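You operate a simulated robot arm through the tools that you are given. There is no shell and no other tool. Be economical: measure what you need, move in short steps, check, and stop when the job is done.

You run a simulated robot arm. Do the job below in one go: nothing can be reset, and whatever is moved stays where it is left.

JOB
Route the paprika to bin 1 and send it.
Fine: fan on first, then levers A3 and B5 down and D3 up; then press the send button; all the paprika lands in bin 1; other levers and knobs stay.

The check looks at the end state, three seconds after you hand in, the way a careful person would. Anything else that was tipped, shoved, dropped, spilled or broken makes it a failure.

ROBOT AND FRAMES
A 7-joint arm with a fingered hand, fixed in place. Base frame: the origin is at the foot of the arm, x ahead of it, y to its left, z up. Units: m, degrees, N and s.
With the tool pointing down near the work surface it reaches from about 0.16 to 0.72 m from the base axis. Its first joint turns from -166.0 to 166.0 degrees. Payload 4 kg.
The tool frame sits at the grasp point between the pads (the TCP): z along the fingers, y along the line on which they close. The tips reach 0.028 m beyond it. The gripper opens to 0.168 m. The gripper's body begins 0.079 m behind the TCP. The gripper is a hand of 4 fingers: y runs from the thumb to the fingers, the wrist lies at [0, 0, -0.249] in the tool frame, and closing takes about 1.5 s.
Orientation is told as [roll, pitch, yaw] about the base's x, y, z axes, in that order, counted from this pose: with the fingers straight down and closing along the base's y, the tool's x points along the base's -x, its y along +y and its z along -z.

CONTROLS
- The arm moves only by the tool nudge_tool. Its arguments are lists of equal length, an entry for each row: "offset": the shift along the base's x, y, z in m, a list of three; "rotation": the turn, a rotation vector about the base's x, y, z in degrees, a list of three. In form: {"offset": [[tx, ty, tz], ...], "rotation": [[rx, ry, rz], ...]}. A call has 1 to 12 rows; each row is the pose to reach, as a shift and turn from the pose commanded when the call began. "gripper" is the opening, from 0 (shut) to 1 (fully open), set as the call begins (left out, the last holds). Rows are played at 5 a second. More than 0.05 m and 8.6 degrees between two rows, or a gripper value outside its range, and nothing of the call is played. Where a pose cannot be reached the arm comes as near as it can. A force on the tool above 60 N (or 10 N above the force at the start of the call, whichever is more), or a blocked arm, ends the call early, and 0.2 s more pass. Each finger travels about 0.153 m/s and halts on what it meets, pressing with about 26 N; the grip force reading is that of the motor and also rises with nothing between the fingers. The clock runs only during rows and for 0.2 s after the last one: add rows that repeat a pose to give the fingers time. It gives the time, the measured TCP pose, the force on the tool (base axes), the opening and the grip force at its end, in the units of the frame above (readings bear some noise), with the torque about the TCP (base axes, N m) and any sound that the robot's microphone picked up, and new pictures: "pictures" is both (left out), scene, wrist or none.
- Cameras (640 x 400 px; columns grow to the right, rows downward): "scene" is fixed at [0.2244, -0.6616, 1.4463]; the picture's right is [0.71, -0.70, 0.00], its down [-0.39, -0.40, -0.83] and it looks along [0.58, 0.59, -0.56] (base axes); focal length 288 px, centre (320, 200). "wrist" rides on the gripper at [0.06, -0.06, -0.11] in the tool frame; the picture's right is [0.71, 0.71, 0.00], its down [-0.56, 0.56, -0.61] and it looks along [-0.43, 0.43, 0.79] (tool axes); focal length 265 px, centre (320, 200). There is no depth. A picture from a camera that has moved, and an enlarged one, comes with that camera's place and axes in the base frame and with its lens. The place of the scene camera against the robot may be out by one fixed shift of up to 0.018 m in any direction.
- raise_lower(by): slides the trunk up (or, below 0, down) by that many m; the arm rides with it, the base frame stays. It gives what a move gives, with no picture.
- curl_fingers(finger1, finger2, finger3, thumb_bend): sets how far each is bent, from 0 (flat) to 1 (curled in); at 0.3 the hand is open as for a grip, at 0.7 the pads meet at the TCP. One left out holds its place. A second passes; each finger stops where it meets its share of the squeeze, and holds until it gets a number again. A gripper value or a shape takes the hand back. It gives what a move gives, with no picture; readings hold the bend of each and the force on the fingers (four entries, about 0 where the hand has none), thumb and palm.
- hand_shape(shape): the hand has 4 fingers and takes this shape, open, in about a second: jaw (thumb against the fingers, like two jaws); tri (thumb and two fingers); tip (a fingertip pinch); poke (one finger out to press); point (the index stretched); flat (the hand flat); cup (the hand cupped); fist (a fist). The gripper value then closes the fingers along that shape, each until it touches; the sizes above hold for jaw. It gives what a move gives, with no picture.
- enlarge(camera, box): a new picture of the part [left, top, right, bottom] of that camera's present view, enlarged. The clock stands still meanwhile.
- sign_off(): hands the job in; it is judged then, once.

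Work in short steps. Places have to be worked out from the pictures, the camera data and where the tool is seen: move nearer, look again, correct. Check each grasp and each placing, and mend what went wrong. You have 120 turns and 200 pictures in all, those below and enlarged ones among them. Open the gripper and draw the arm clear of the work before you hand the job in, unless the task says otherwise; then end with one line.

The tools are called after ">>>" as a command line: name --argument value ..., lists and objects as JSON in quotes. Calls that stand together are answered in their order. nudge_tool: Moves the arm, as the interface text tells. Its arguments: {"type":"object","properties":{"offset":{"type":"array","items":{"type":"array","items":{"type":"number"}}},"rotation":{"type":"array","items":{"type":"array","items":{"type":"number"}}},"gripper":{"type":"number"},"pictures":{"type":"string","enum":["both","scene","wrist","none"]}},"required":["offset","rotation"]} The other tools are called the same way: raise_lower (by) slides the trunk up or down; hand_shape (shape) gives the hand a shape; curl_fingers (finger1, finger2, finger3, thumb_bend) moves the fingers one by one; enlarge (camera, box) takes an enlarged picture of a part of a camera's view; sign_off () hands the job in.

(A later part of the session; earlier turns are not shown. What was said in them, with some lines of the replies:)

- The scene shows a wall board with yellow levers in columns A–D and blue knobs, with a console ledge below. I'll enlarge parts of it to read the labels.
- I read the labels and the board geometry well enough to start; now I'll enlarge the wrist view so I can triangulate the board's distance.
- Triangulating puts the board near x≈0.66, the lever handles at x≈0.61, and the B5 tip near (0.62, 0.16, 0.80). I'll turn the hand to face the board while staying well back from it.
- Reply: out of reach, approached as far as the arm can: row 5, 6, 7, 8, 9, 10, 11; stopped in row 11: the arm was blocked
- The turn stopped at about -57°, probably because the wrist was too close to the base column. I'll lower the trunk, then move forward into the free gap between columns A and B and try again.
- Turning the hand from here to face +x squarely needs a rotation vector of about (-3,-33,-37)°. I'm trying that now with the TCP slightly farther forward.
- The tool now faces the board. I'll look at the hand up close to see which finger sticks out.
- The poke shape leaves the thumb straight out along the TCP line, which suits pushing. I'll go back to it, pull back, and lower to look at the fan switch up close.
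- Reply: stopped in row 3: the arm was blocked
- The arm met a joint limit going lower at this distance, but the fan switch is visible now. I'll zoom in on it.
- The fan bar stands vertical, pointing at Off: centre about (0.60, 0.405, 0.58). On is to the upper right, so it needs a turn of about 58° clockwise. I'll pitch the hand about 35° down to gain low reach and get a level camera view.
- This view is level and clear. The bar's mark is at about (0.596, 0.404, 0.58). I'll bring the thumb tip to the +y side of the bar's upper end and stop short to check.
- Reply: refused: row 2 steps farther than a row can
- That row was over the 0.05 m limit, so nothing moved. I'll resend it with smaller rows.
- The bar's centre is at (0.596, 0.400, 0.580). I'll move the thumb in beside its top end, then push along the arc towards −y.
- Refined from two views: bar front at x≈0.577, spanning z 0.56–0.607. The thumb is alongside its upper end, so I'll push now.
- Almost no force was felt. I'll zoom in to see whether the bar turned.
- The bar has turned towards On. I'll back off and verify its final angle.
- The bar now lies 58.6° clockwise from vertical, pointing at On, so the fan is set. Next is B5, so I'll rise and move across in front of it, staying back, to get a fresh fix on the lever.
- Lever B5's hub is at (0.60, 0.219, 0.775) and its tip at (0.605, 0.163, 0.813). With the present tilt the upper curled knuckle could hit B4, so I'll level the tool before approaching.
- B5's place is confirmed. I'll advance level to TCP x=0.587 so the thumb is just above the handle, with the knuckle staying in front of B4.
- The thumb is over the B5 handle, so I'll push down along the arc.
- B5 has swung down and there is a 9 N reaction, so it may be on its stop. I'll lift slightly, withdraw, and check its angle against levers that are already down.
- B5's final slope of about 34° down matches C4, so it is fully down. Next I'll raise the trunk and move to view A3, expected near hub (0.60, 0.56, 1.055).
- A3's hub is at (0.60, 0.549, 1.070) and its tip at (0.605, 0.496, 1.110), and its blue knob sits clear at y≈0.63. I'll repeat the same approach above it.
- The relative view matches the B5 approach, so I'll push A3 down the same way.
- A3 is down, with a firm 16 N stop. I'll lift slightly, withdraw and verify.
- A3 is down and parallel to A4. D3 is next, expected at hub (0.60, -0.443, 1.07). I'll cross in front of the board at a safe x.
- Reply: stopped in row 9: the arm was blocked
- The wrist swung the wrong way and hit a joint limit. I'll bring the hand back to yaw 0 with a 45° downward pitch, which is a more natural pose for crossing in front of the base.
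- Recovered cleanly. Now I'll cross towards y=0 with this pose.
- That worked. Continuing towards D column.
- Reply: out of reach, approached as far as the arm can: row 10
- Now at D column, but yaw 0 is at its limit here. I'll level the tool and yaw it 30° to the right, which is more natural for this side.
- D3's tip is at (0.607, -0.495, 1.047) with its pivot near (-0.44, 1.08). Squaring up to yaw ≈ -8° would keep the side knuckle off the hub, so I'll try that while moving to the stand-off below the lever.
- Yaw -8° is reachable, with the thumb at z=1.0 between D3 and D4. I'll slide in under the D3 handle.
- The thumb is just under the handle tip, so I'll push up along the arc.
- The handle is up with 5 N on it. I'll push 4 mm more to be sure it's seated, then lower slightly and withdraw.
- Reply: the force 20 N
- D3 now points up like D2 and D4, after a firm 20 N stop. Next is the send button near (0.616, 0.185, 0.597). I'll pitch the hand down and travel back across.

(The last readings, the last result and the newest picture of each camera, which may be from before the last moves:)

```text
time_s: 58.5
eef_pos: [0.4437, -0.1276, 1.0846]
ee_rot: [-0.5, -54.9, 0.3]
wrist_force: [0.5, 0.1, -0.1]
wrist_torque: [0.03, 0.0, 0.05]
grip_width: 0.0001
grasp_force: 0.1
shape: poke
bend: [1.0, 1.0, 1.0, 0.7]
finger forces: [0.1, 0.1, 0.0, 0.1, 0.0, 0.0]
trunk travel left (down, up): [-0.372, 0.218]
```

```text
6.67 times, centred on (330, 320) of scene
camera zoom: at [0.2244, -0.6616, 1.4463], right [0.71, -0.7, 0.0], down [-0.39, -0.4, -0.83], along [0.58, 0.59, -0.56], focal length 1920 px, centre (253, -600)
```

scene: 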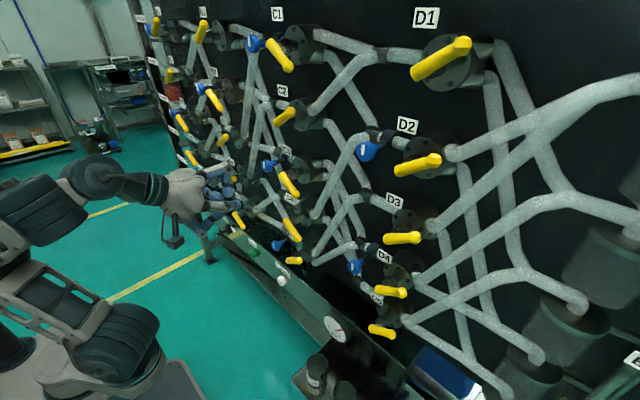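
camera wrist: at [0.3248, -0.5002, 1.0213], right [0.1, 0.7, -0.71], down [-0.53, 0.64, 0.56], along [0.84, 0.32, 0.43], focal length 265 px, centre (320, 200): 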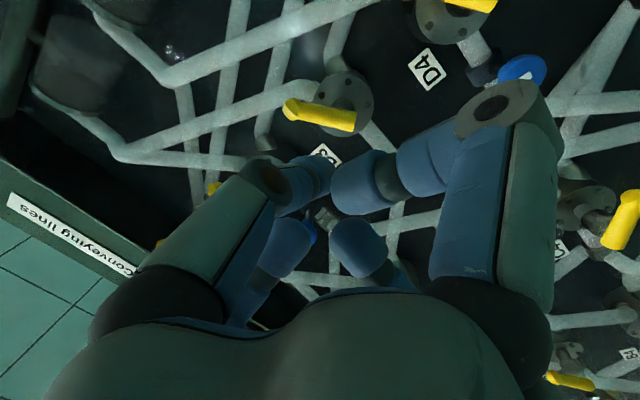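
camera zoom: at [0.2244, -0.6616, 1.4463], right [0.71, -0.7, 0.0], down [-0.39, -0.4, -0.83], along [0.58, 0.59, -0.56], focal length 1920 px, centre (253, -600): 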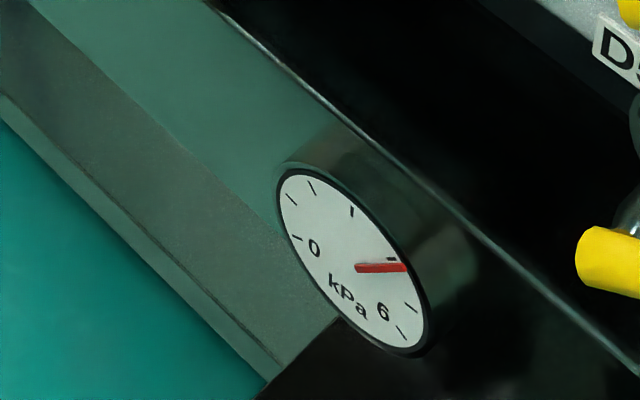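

The gauge now reads about 4.5 kPa (it was near 0), so the fan is running. I'll continue to y≈0.185 and lower to the send button.

>>> nudge_tool --offset '[[0, 0.045, 0], [0, 0.09, 0], [0, 0.135, 0], [0, 0.18, 0], [0, 0.225, 0], [0, 0.27, 0], [0, 0.313, 0], [0, 0.313, 0]]' --rotation '[[0, 0, 0], [0, 0, 0], [0, 0, 0], [0, 0, 0], [0, 0, 0], [0, 0, 0], [0, 0, 0], [0, 0, 0]]' --pictures "none"

>>> raise_lower --by -0.36

>>> nudge_tool --offset '[[0.01, 0, -0.02], [0.02, 0, -0.04], [0.03, 0, -0.06], [0.04, 0, -0.08], [0.05, 0, -0.1], [0.05, 0, -0.11]]' --rotation '[[0, 0, 0], [0, 0, 0], [0, 0, 0], [0, 0, 0], [0, 0, 0], [0, 0, 0]]'

>>> enlarge --camera "scene" --box '[190, 180, 310, 280]'

```text
time_s: 60.3
eef_pos: [0.4327, 0.1739, 1.083]
ee_rot: [-0.6, -54.8, 0.5]
wrist_force: [-0.9, -0.1, 0.3]
wrist_torque: [0.0, 0.0, 0.01]
grip_width: 0.0
grasp_force: 0.0
shape: poke
bend: [1.0, 1.0, 1.0, 0.7]
finger forces: [0.1, 0.0, 0.0, 0.1, 0.0, 0.0]
out of reach, approached as far as the arm can: row 7, 8
trunk travel left (down, up): [-0.372, 0.218]
```

```text
time_s: 63.8
eef_pos: [0.434, 0.1729, 0.7237]
ee_rot: [-0.6, -54.7, 0.4]
wrist_force: [0.3, -0.7, 0.3]
wrist_torque: [-0.01, -0.01, -0.04]
grip_width: 0.0
grasp_force: 0.1
shape: poke
bend: [1.0, 1.0, 1.0, 0.7]
finger forces: [0.0, 0.1, 0.0, 0.0, 0.0, 0.0]
trunk travel left (down, up): [-0.012, 0.578]
```

```text
time_s: 65.2
eef_pos: [0.4575, 0.1531, 0.623]
ee_rot: [-0.6, -54.8, 0.4]
wrist_force: [-0.4, 0.6, -0.4]
wrist_torque: [0.03, -0.03, -0.03]
grip_width: 0.0002
grasp_force: 0.0
shape: poke
bend: [1.0, 1.0, 1.0, 0.7]
finger forces: [0.1, 0.0, 0.1, 0.0, 0.0, 0.0]
out of reach, approached as far as the arm can: row 1, 2, 3, 4, 5, 6
trunk travel left (down, up): [-0.012, 0.578]
camera wrist: at [0.3332, 0.0934, 0.6365], right [-0.41, 0.7, -0.58], down [-0.18, 0.56, 0.81], along [0.9, 0.43, -0.1], focal length 265 px, centre (320, 200)
```

scene: 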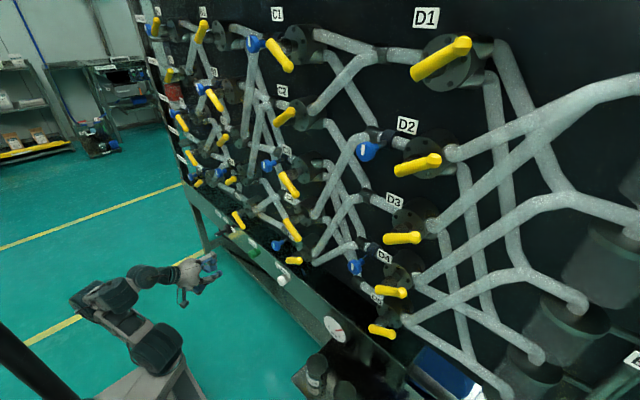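
wrist: 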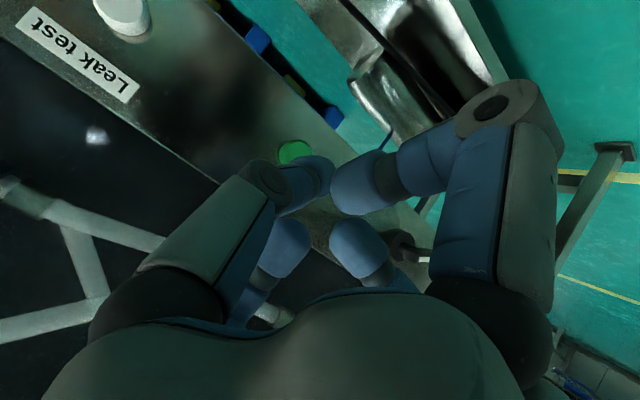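

```text
4.00 times, centred on (250, 230) of scene
camera zoom: at [0.2244, -0.6616, 1.4463], right [0.71, -0.7, 0.0], down [-0.39, -0.4, -0.83], along [0.58, 0.59, -0.56], focal length 1152 px, centre (600, 80)
```

zoom: 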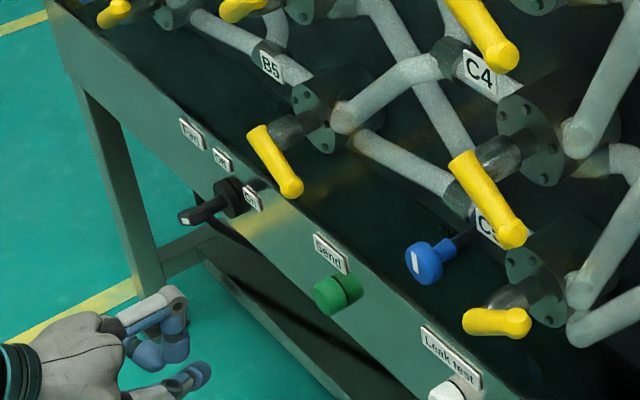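

The arm sits slightly off the command, at (0.458, 0.153, 0.623), and the green button is visible just past the thumb. I'll step closer and re-measure.

>>> nudge_tool --offset '[[0.02, 0.005, 0], [0.04, 0.01, 0], [0.055, 0.01, 0], [0.055, 0.01, 0]]' --rotation '[[0, 0, 0], [0, 0, 0], [0, 0, 0], [0, 0, 0]]'

>>> enlarge --camera "scene" --box '[190, 190, 310, 290]'

```text
time_s: 66.2
eef_pos: [0.4599, 0.1492, 0.6238]
ee_rot: [-0.7, -54.7, 0.3]
wrist_force: [0.4, 0.2, 0.2]
wrist_torque: [0.02, 0.01, -0.01]
grip_width: 0.0002
grasp_force: 0.0
shape: poke
bend: [1.0, 1.0, 1.0, 0.7]
finger forces: [0.0, 0.1, 0.0, 0.0, 0.0, 0.0]
out of reach, approached as far as the arm can: row 1, 2, 3, 4
trunk travel left (down, up): [-0.012, 0.578]
camera wrist: at [0.3352, 0.0896, 0.637], right [-0.41, 0.7, -0.58], down [-0.18, 0.56, 0.81], along [0.9, 0.43, -0.1], focal length 265 px, centre (320, 200)
```

scene: 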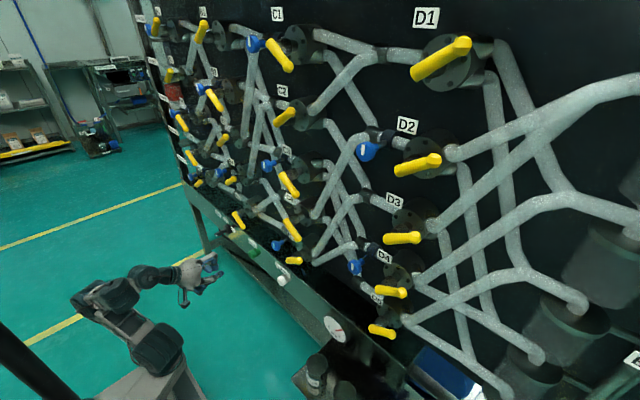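
wrist: 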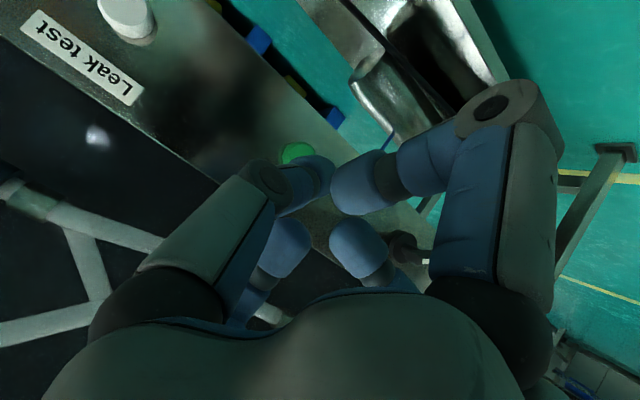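

```text
4.00 times, centred on (250, 240) of scene
camera zoom: at [0.2244, -0.6616, 1.4463], right [0.71, -0.7, 0.0], down [-0.39, -0.4, -0.83], along [0.58, 0.59, -0.56], focal length 1152 px, centre (600, 40)
```

zoom: 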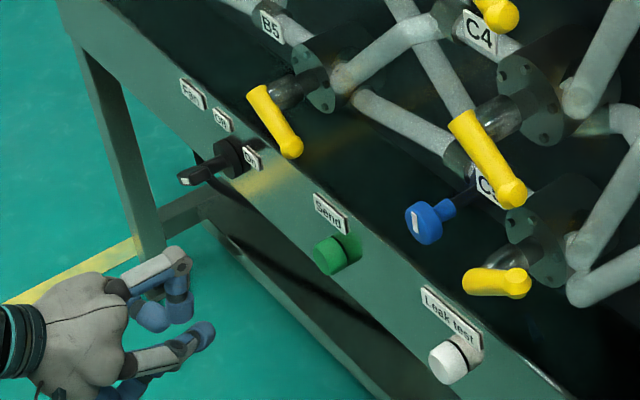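

A joint is at its limit in this arm posture. I'll yaw the hand to the left, which should free it, while stepping forward.

>>> nudge_tool --offset '[[0, 0, 0], [0, 0, 0], [0.01, 0.005, 0], [0.03, 0.01, 0], [0.05, 0.015, 0], [0.05, 0.015, 0]]' --rotation '[[0, 0, 7], [0, 0, 14], [0, 0, 20], [0, 0, 20], [0, 0, 20], [0, 0, 20]]'

```text
time_s: 67.6
eef_pos: [0.5083, 0.1652, 0.6229]
ee_rot: [-0.7, -54.8, 20.5]
wrist_force: [0.1, 0.0, 0.5]
wrist_torque: [0.03, -0.01, 0.0]
grip_width: 0.0001
grasp_force: 0.1
shape: poke
bend: [1.0, 1.0, 1.0, 0.7]
finger forces: [0.0, 0.0, 0.1, 0.0, 0.1, 0.0]
trunk travel left (down, up): [-0.012, 0.578]
camera wrist: at [0.4131, 0.0666, 0.6371], right [-0.62, 0.52, -0.58], down [-0.36, 0.47, 0.81], along [0.69, 0.71, -0.1], focal length 265 px, centre (320, 200)
```

scene: 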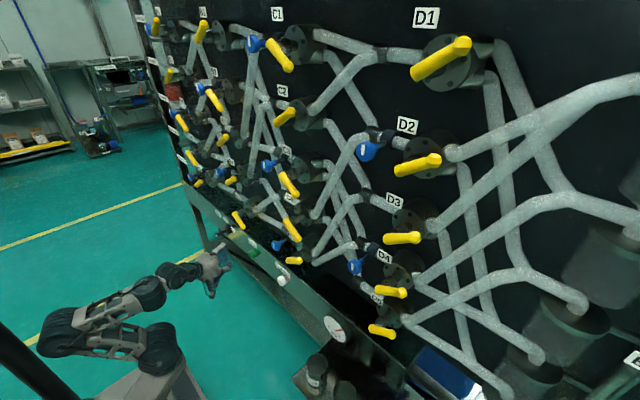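
wrist: 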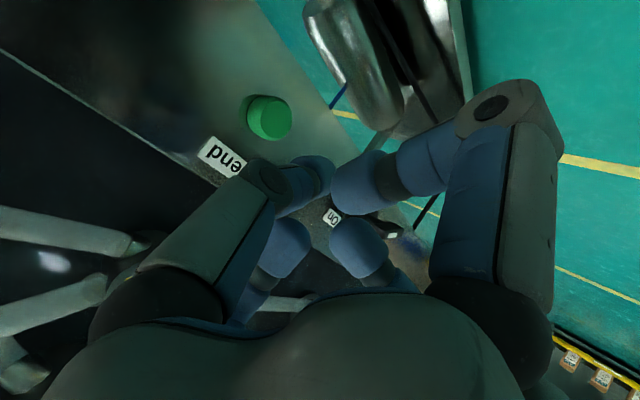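

Freed. The button face looks to be at about y≈0.17, z≈0.583. I'll lower to line up, move a bit nearer, and re-measure.

>>> nudge_tool --offset '[[0.01, 0, -0.01], [0.02, 0, -0.022], [0.03, 0, -0.024], [0.03, 0, -0.024]]' --rotation '[[0, 0, 0], [0, 0, 0], [0, 0, 0], [0, 0, 0]]'

>>> enlarge --camera "scene" --box '[200, 200, 296, 280]'

```text
time_s: 68.6
eef_pos: [0.5388, 0.165, 0.6016]
ee_rot: [-0.6, -54.7, 20.4]
wrist_force: [0.1, -0.2, -0.3]
wrist_torque: [-0.02, -0.03, -0.04]
grip_width: 0.0
grasp_force: 0.0
shape: poke
bend: [1.0, 1.0, 1.0, 0.7]
finger forces: [0.1, 0.0, 0.0, 0.0, 0.1, 0.0]
trunk travel left (down, up): [-0.012, 0.578]
camera wrist: at [0.4423, 0.0658, 0.6135], right [-0.62, 0.52, -0.58], down [-0.36, 0.47, 0.81], along [0.69, 0.71, -0.1], focal length 265 px, centre (320, 200)
```

scene: 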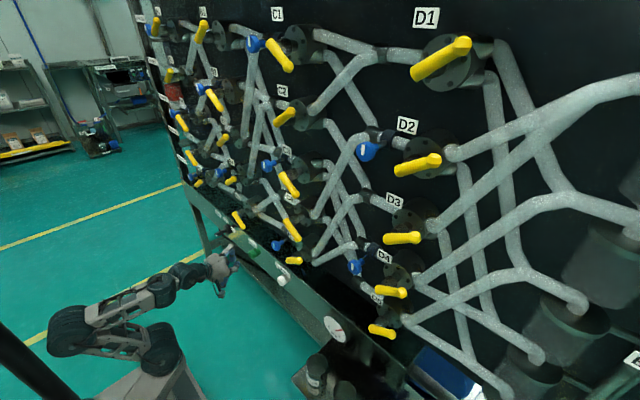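
wrist: 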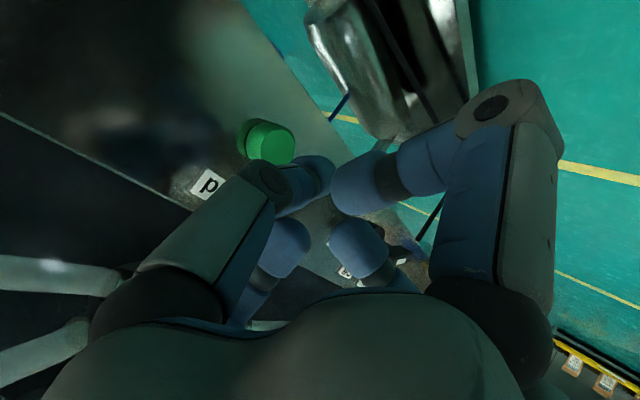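

```text
5.00 times, centred on (248, 240) of scene
camera zoom: at [0.2244, -0.6616, 1.4463], right [0.71, -0.7, 0.0], down [-0.39, -0.4, -0.83], along [0.58, 0.59, -0.56], focal length 1440 px, centre (680, 0)
```

zoom: 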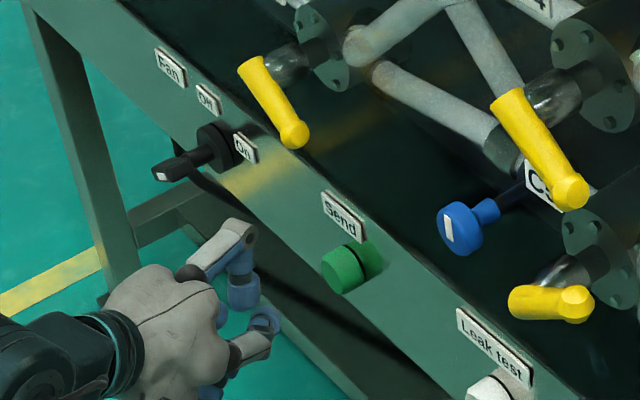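

The best estimate for the button face is (0.63, 0.181, 0.579). To keep the upper knuckle off the rail, I'll flatten the pitch by about 18° and line up on the button.

>>> nudge_tool --offset '[[0, 0.003, -0.003], [0.005, 0.006, -0.008], [0.015, 0.007, -0.014], [0.025, 0.007, -0.014], [0.025, 0.007, -0.014]]' --rotation '[[2, -5.6, 0], [4.1, -11.3, 0], [6.2, -16.9, 0], [6.2, -16.9, 0], [6.2, -16.9, 0]]'

>>> enlarge --camera "scene" --box '[200, 200, 296, 280]'

```text
time_s: 69.8
eef_pos: [0.5656, 0.1737, 0.5858]
ee_rot: [-0.9, -72.9, 20.8]
wrist_force: [-0.8, -0.6, 0.6]
wrist_torque: [0.01, 0.0, -0.04]
grip_width: 0.0
grasp_force: 0.0
shape: poke
bend: [1.0, 1.0, 1.0, 0.7]
finger forces: [0.0, 0.1, 0.1, 0.0, 0.0, 0.0]
out of reach, approached as far as the arm can: row 2
trunk travel left (down, up): [-0.012, 0.578]
camera wrist: at [0.4701, 0.0746, 0.5599], right [-0.43, 0.59, -0.68], down [-0.59, 0.38, 0.71], along [0.68, 0.71, 0.18], focal length 265 px, centre (320, 200)
```

scene: 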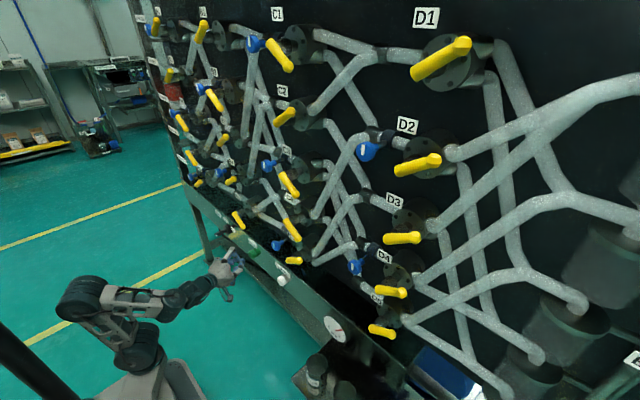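
wrist: 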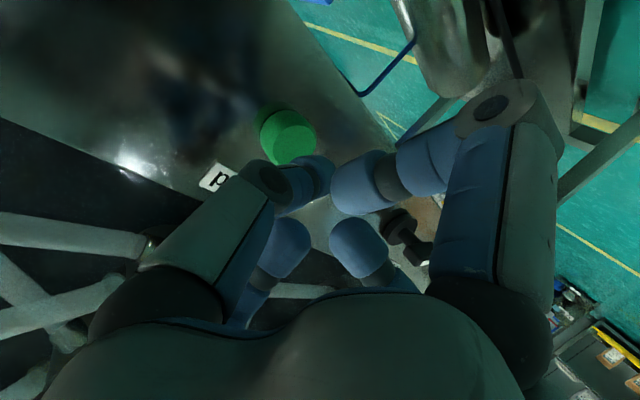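

```text
5.00 times, centred on (248, 240) of scene
camera zoom: at [0.2244, -0.6616, 1.4463], right [0.71, -0.7, 0.0], down [-0.39, -0.4, -0.83], along [0.58, 0.59, -0.56], focal length 1440 px, centre (680, 0)
```

zoom: 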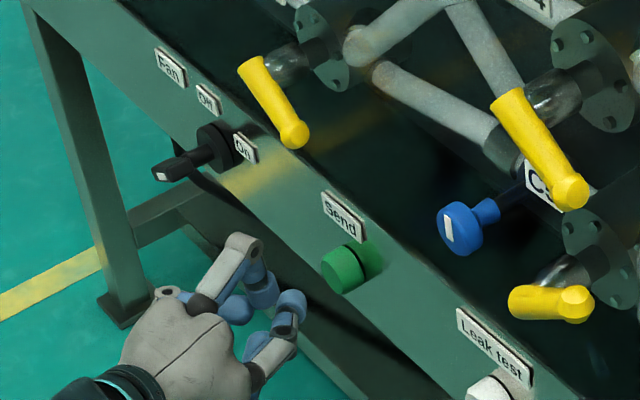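

Triangulation gives the button face at (0.626, 0.180, 0.577), and the thumb tip is at (0.591, 0.183, 0.578), well aligned. I'll press straight in, in small steps.

>>> nudge_tool --offset '[[0.015, -0.002, -0.001], [0.028, -0.003, -0.001], [0.034, -0.003, -0.001], [0.039, -0.003, -0.001], [0.043, -0.003, -0.001], [0.043, -0.003, -0.001]]' --rotation '[[0, 0, 0], [0, 0, 0], [0, 0, 0], [0, 0, 0], [0, 0, 0], [0, 0, 0]]'

>>> enlarge --camera "scene" --box '[200, 200, 296, 280]'

```text
time_s: 71.2
eef_pos: [0.6063, 0.1687, 0.5849]
ee_rot: [-0.7, -72.7, 20.5]
wrist_force: [-22.0, -7.1, -2.9]
wrist_torque: [-0.06, 0.14, 0.06]
grip_width: 0.0
grasp_force: 0.0
shape: poke
bend: [1.0, 1.0, 1.0, 0.7]
finger forces: [0.0, 0.1, 0.0, 0.0, 21.3, 0.0]
trunk travel left (down, up): [-0.012, 0.578]
heard: click
camera wrist: at [0.5117, 0.0707, 0.559], right [-0.44, 0.59, -0.68], down [-0.59, 0.39, 0.71], along [0.68, 0.71, 0.18], focal length 265 px, centre (320, 200)
```

scene: 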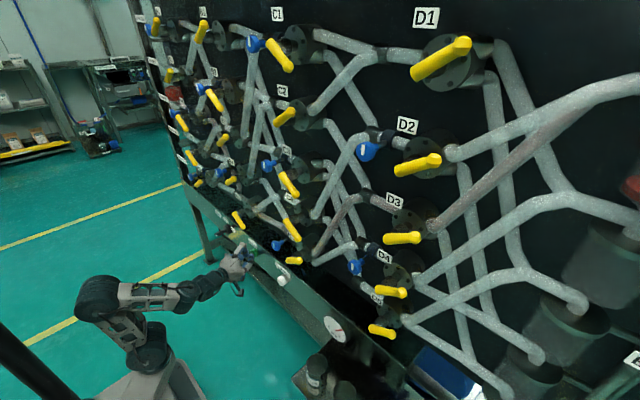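
wrist: 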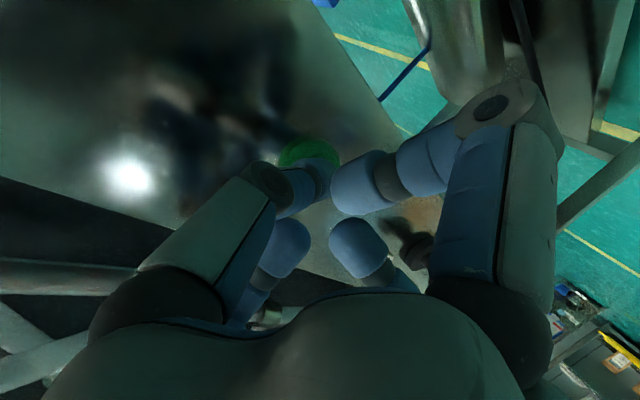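

```text
5.00 times, centred on (248, 240) of scene
camera zoom: at [0.2244, -0.6616, 1.4463], right [0.71, -0.7, 0.0], down [-0.39, -0.4, -0.83], along [0.58, 0.59, -0.56], focal length 1440 px, centre (680, 0)
```

zoom: 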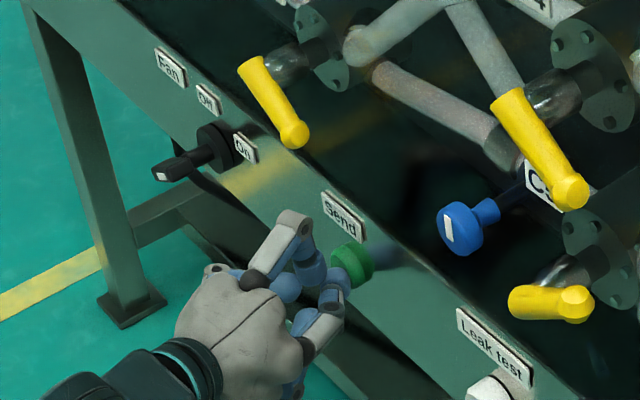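

The button clicked, and red paprika is flowing through the D3 upper pipe into a bin at the right. I'll withdraw the hand straight back and then check the bins.

>>> nudge_tool --offset '[[-0.03, 0, 0], [-0.07, -0.01, 0], [-0.11, -0.02, 0.01], [-0.13, -0.03, 0.03], [-0.13, -0.03, 0.03], [-0.13, -0.03, 0.03], [-0.13, -0.03, 0.03], [-0.13, -0.03, 0.03], [-0.13, -0.03, 0.03], [-0.13, -0.03, 0.03]]' --rotation '[[0, 0, 0], [0, 0, 0], [0, 0, 0], [0, 0, 0], [0, 0, 0], [0, 0, 0], [0, 0, 0], [0, 0, 0], [0, 0, 0], [0, 0, 0]]'

>>> enlarge --camera "scene" --box '[400, 150, 640, 400]'

>>> enlarge --camera "scene" --box '[140, 60, 240, 150]'

```text
time_s: 73.4
eef_pos: [0.4776, 0.1398, 0.6154]
ee_rot: [-0.8, -72.7, 20.6]
wrist_force: [0.6, -0.1, 0.5]
wrist_torque: [-0.01, -0.01, -0.01]
grip_width: 0.0
grasp_force: 0.0
shape: poke
bend: [1.0, 1.0, 1.0, 0.7]
finger forces: [0.1, 0.0, 0.0, 0.0, 0.0, 0.0]
trunk travel left (down, up): [-0.012, 0.578]
camera wrist: at [0.382, 0.0415, 0.5901], right [-0.44, 0.59, -0.68], down [-0.59, 0.38, 0.71], along [0.68, 0.71, 0.18], focal length 265 px, centre (320, 200)
```

scene: 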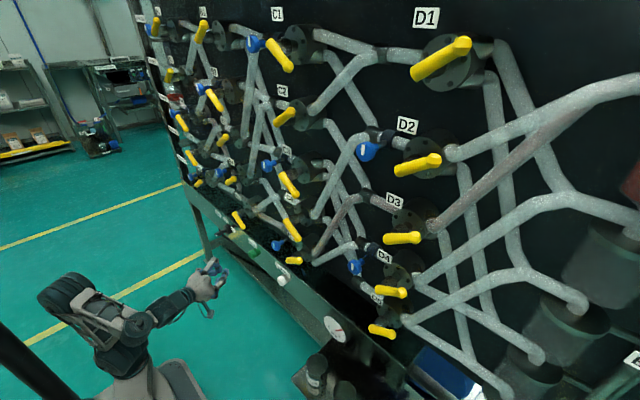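
wrist: 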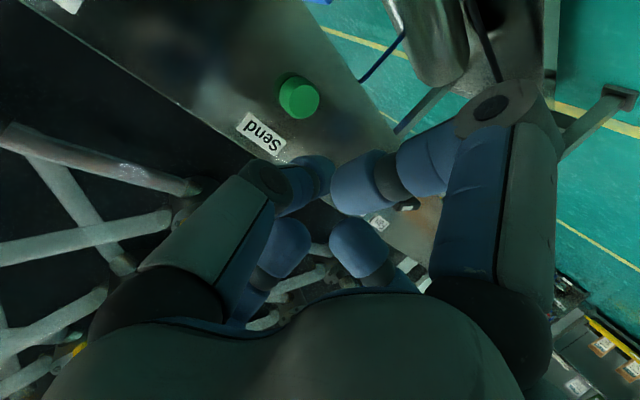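

```text
1.60 times, centred on (520, 275) of scene
camera zoom: at [0.2244, -0.6616, 1.4463], right [0.71, -0.7, 0.0], down [-0.39, -0.4, -0.83], along [0.58, 0.59, -0.56], focal length 461 px, centre (0, 80)
```

zoom: 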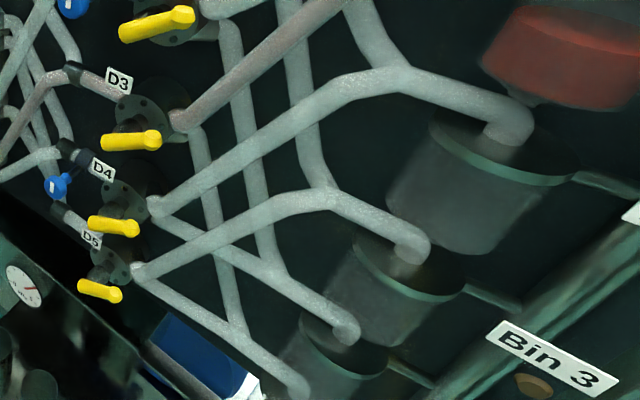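

```text
4.44 times, centred on (190, 105) of scene
camera zoom: at [0.2244, -0.6616, 1.4463], right [0.71, -0.7, 0.0], down [-0.39, -0.4, -0.83], along [0.58, 0.59, -0.56], focal length 1280 px, centre (898, 622)
```

zoom: 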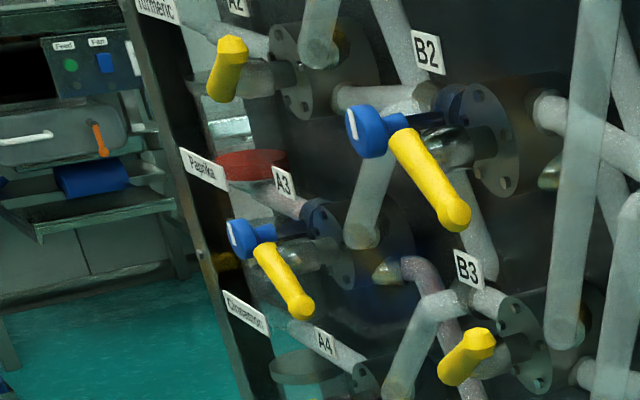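

Paprika is filling the top bin, and a little still seems to be left in the hopper. I'll wait while drawing the arm farther back, then look again.

>>> nudge_tool --offset '[[-0.03, 0, 0.02], [-0.05, 0, 0.04], [-0.05, 0, 0.04], [-0.05, 0, 0.04], [-0.05, 0, 0.04], [-0.05, 0, 0.04], [-0.05, 0, 0.04], [-0.05, 0, 0.04], [-0.05, 0, 0.04], [-0.05, 0, 0.04], [-0.05, 0, 0.04], [-0.05, 0, 0.04]]' --rotation '[[0, 0, 0], [0, 0, 0], [0, 0, 0], [0, 0, 0], [0, 0, 0], [0, 0, 0], [0, 0, 0], [0, 0, 0], [0, 0, 0], [0, 0, 0], [0, 0, 0], [0, 0, 0]]' --pictures "none"

>>> hand_shape --shape "jaw"

>>> enlarge --camera "scene" --box '[400, 130, 640, 280]'

>>> enlarge --camera "scene" --box '[140, 60, 240, 150]'

```text
time_s: 76.0
eef_pos: [0.4597, 0.1534, 0.655]
ee_rot: [-0.8, -72.8, 20.7]
wrist_force: [0.1, 0.3, -0.1]
wrist_torque: [0.0, 0.01, -0.01]
grip_width: 0.0
grasp_force: 0.0
shape: poke
bend: [1.0, 1.0, 1.0, 0.7]
finger forces: [0.0, 0.1, 0.0, 0.1, 0.0, 0.1]
out of reach, approached as far as the arm can: row 1, 2, 3, 4, 5, 6, 7, 8, 9, 10, 11, 12
trunk travel left (down, up): [-0.012, 0.578]
```

```text
time_s: 76.9
eef_pos: [0.46, 0.1545, 0.6555]
ee_rot: [-0.9, -72.8, 20.6]
wrist_force: [0.6, 0.7, -0.1]
wrist_torque: [0.02, -0.02, 0.05]
grip_width: 0.168
grasp_force: 0.0
shape: jaw
bend: [0.3, 0.3, 0.3, 0.3]
finger forces: [0.0, 0.1, 0.0, 0.0, 0.1, 0.1]
trunk travel left (down, up): [-0.012, 0.578]
```

```text
2.67 times, centred on (520, 205) of scene
camera zoom: at [0.2244, -0.6616, 1.4463], right [0.71, -0.7, 0.0], down [-0.39, -0.4, -0.83], along [0.58, 0.59, -0.56], focal length 768 px, centre (-213, 187)
```

zoom: 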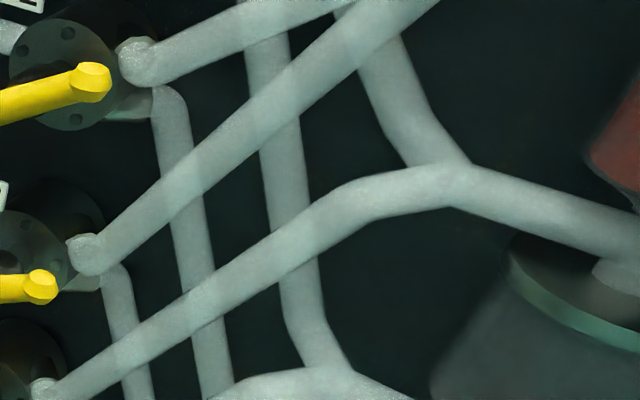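

```text
4.44 times, centred on (190, 105) of scene
camera zoom: at [0.2244, -0.6616, 1.4463], right [0.71, -0.7, 0.0], down [-0.39, -0.4, -0.83], along [0.58, 0.59, -0.56], focal length 1280 px, centre (898, 622)
```

zoom: 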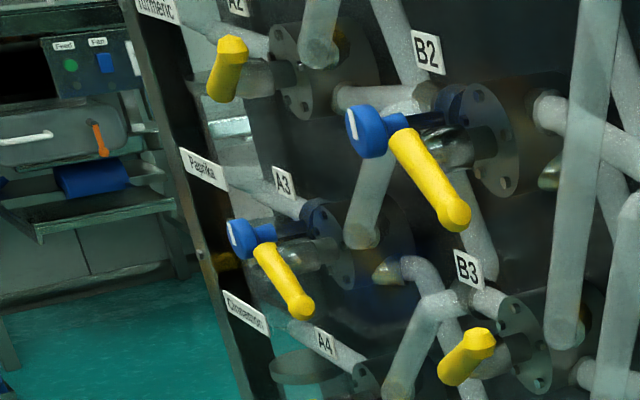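

The paprika hopper is empty and the pipes are clear again. One last overall check of the bins and levers.

>>> enlarge --camera "scene" --box '[360, 120, 640, 400]'

>>> enlarge --camera "scene" --box '[140, 0, 460, 350]'

```text
1.43 times, centred on (500, 260) of scene
camera zoom: at [0.2244, -0.6616, 1.4463], right [0.71, -0.7, 0.0], down [-0.39, -0.4, -0.83], along [0.58, 0.59, -0.56], focal length 411 px, centre (63, 114)
```

zoom: 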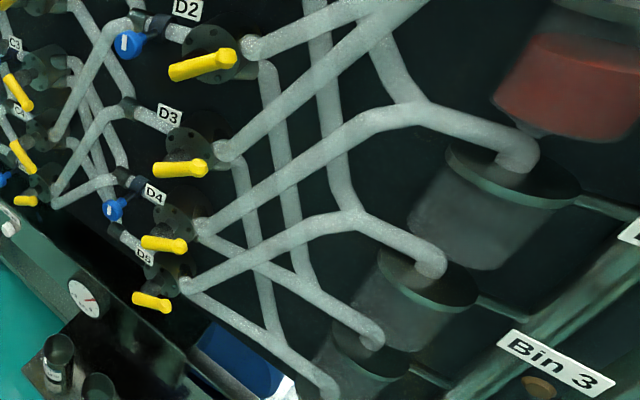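

```text
1.14 times, centred on (300, 175) of scene
camera zoom: at [0.2244, -0.6616, 1.4463], right [0.71, -0.7, 0.0], down [-0.39, -0.4, -0.83], along [0.58, 0.59, -0.56], focal length 329 px, centre (343, 229)
```

zoom: 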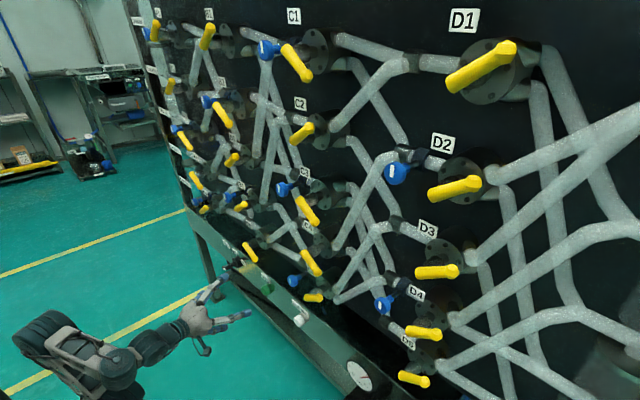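

All the paprika is in the top bin, the other bins are empty, and the remaining levers and knobs haven't moved. The hand is open and clear, so I'm handing in.

>>> sign_off

```text
The job is handed in.
```

The paprika went to bin 1 and its hopper is empty: I turned the fan on first, moved A3 and B5 down and D3 up, then pressed send. I took the top bin to be bin 1, because its own label wasn't readable in the final view.
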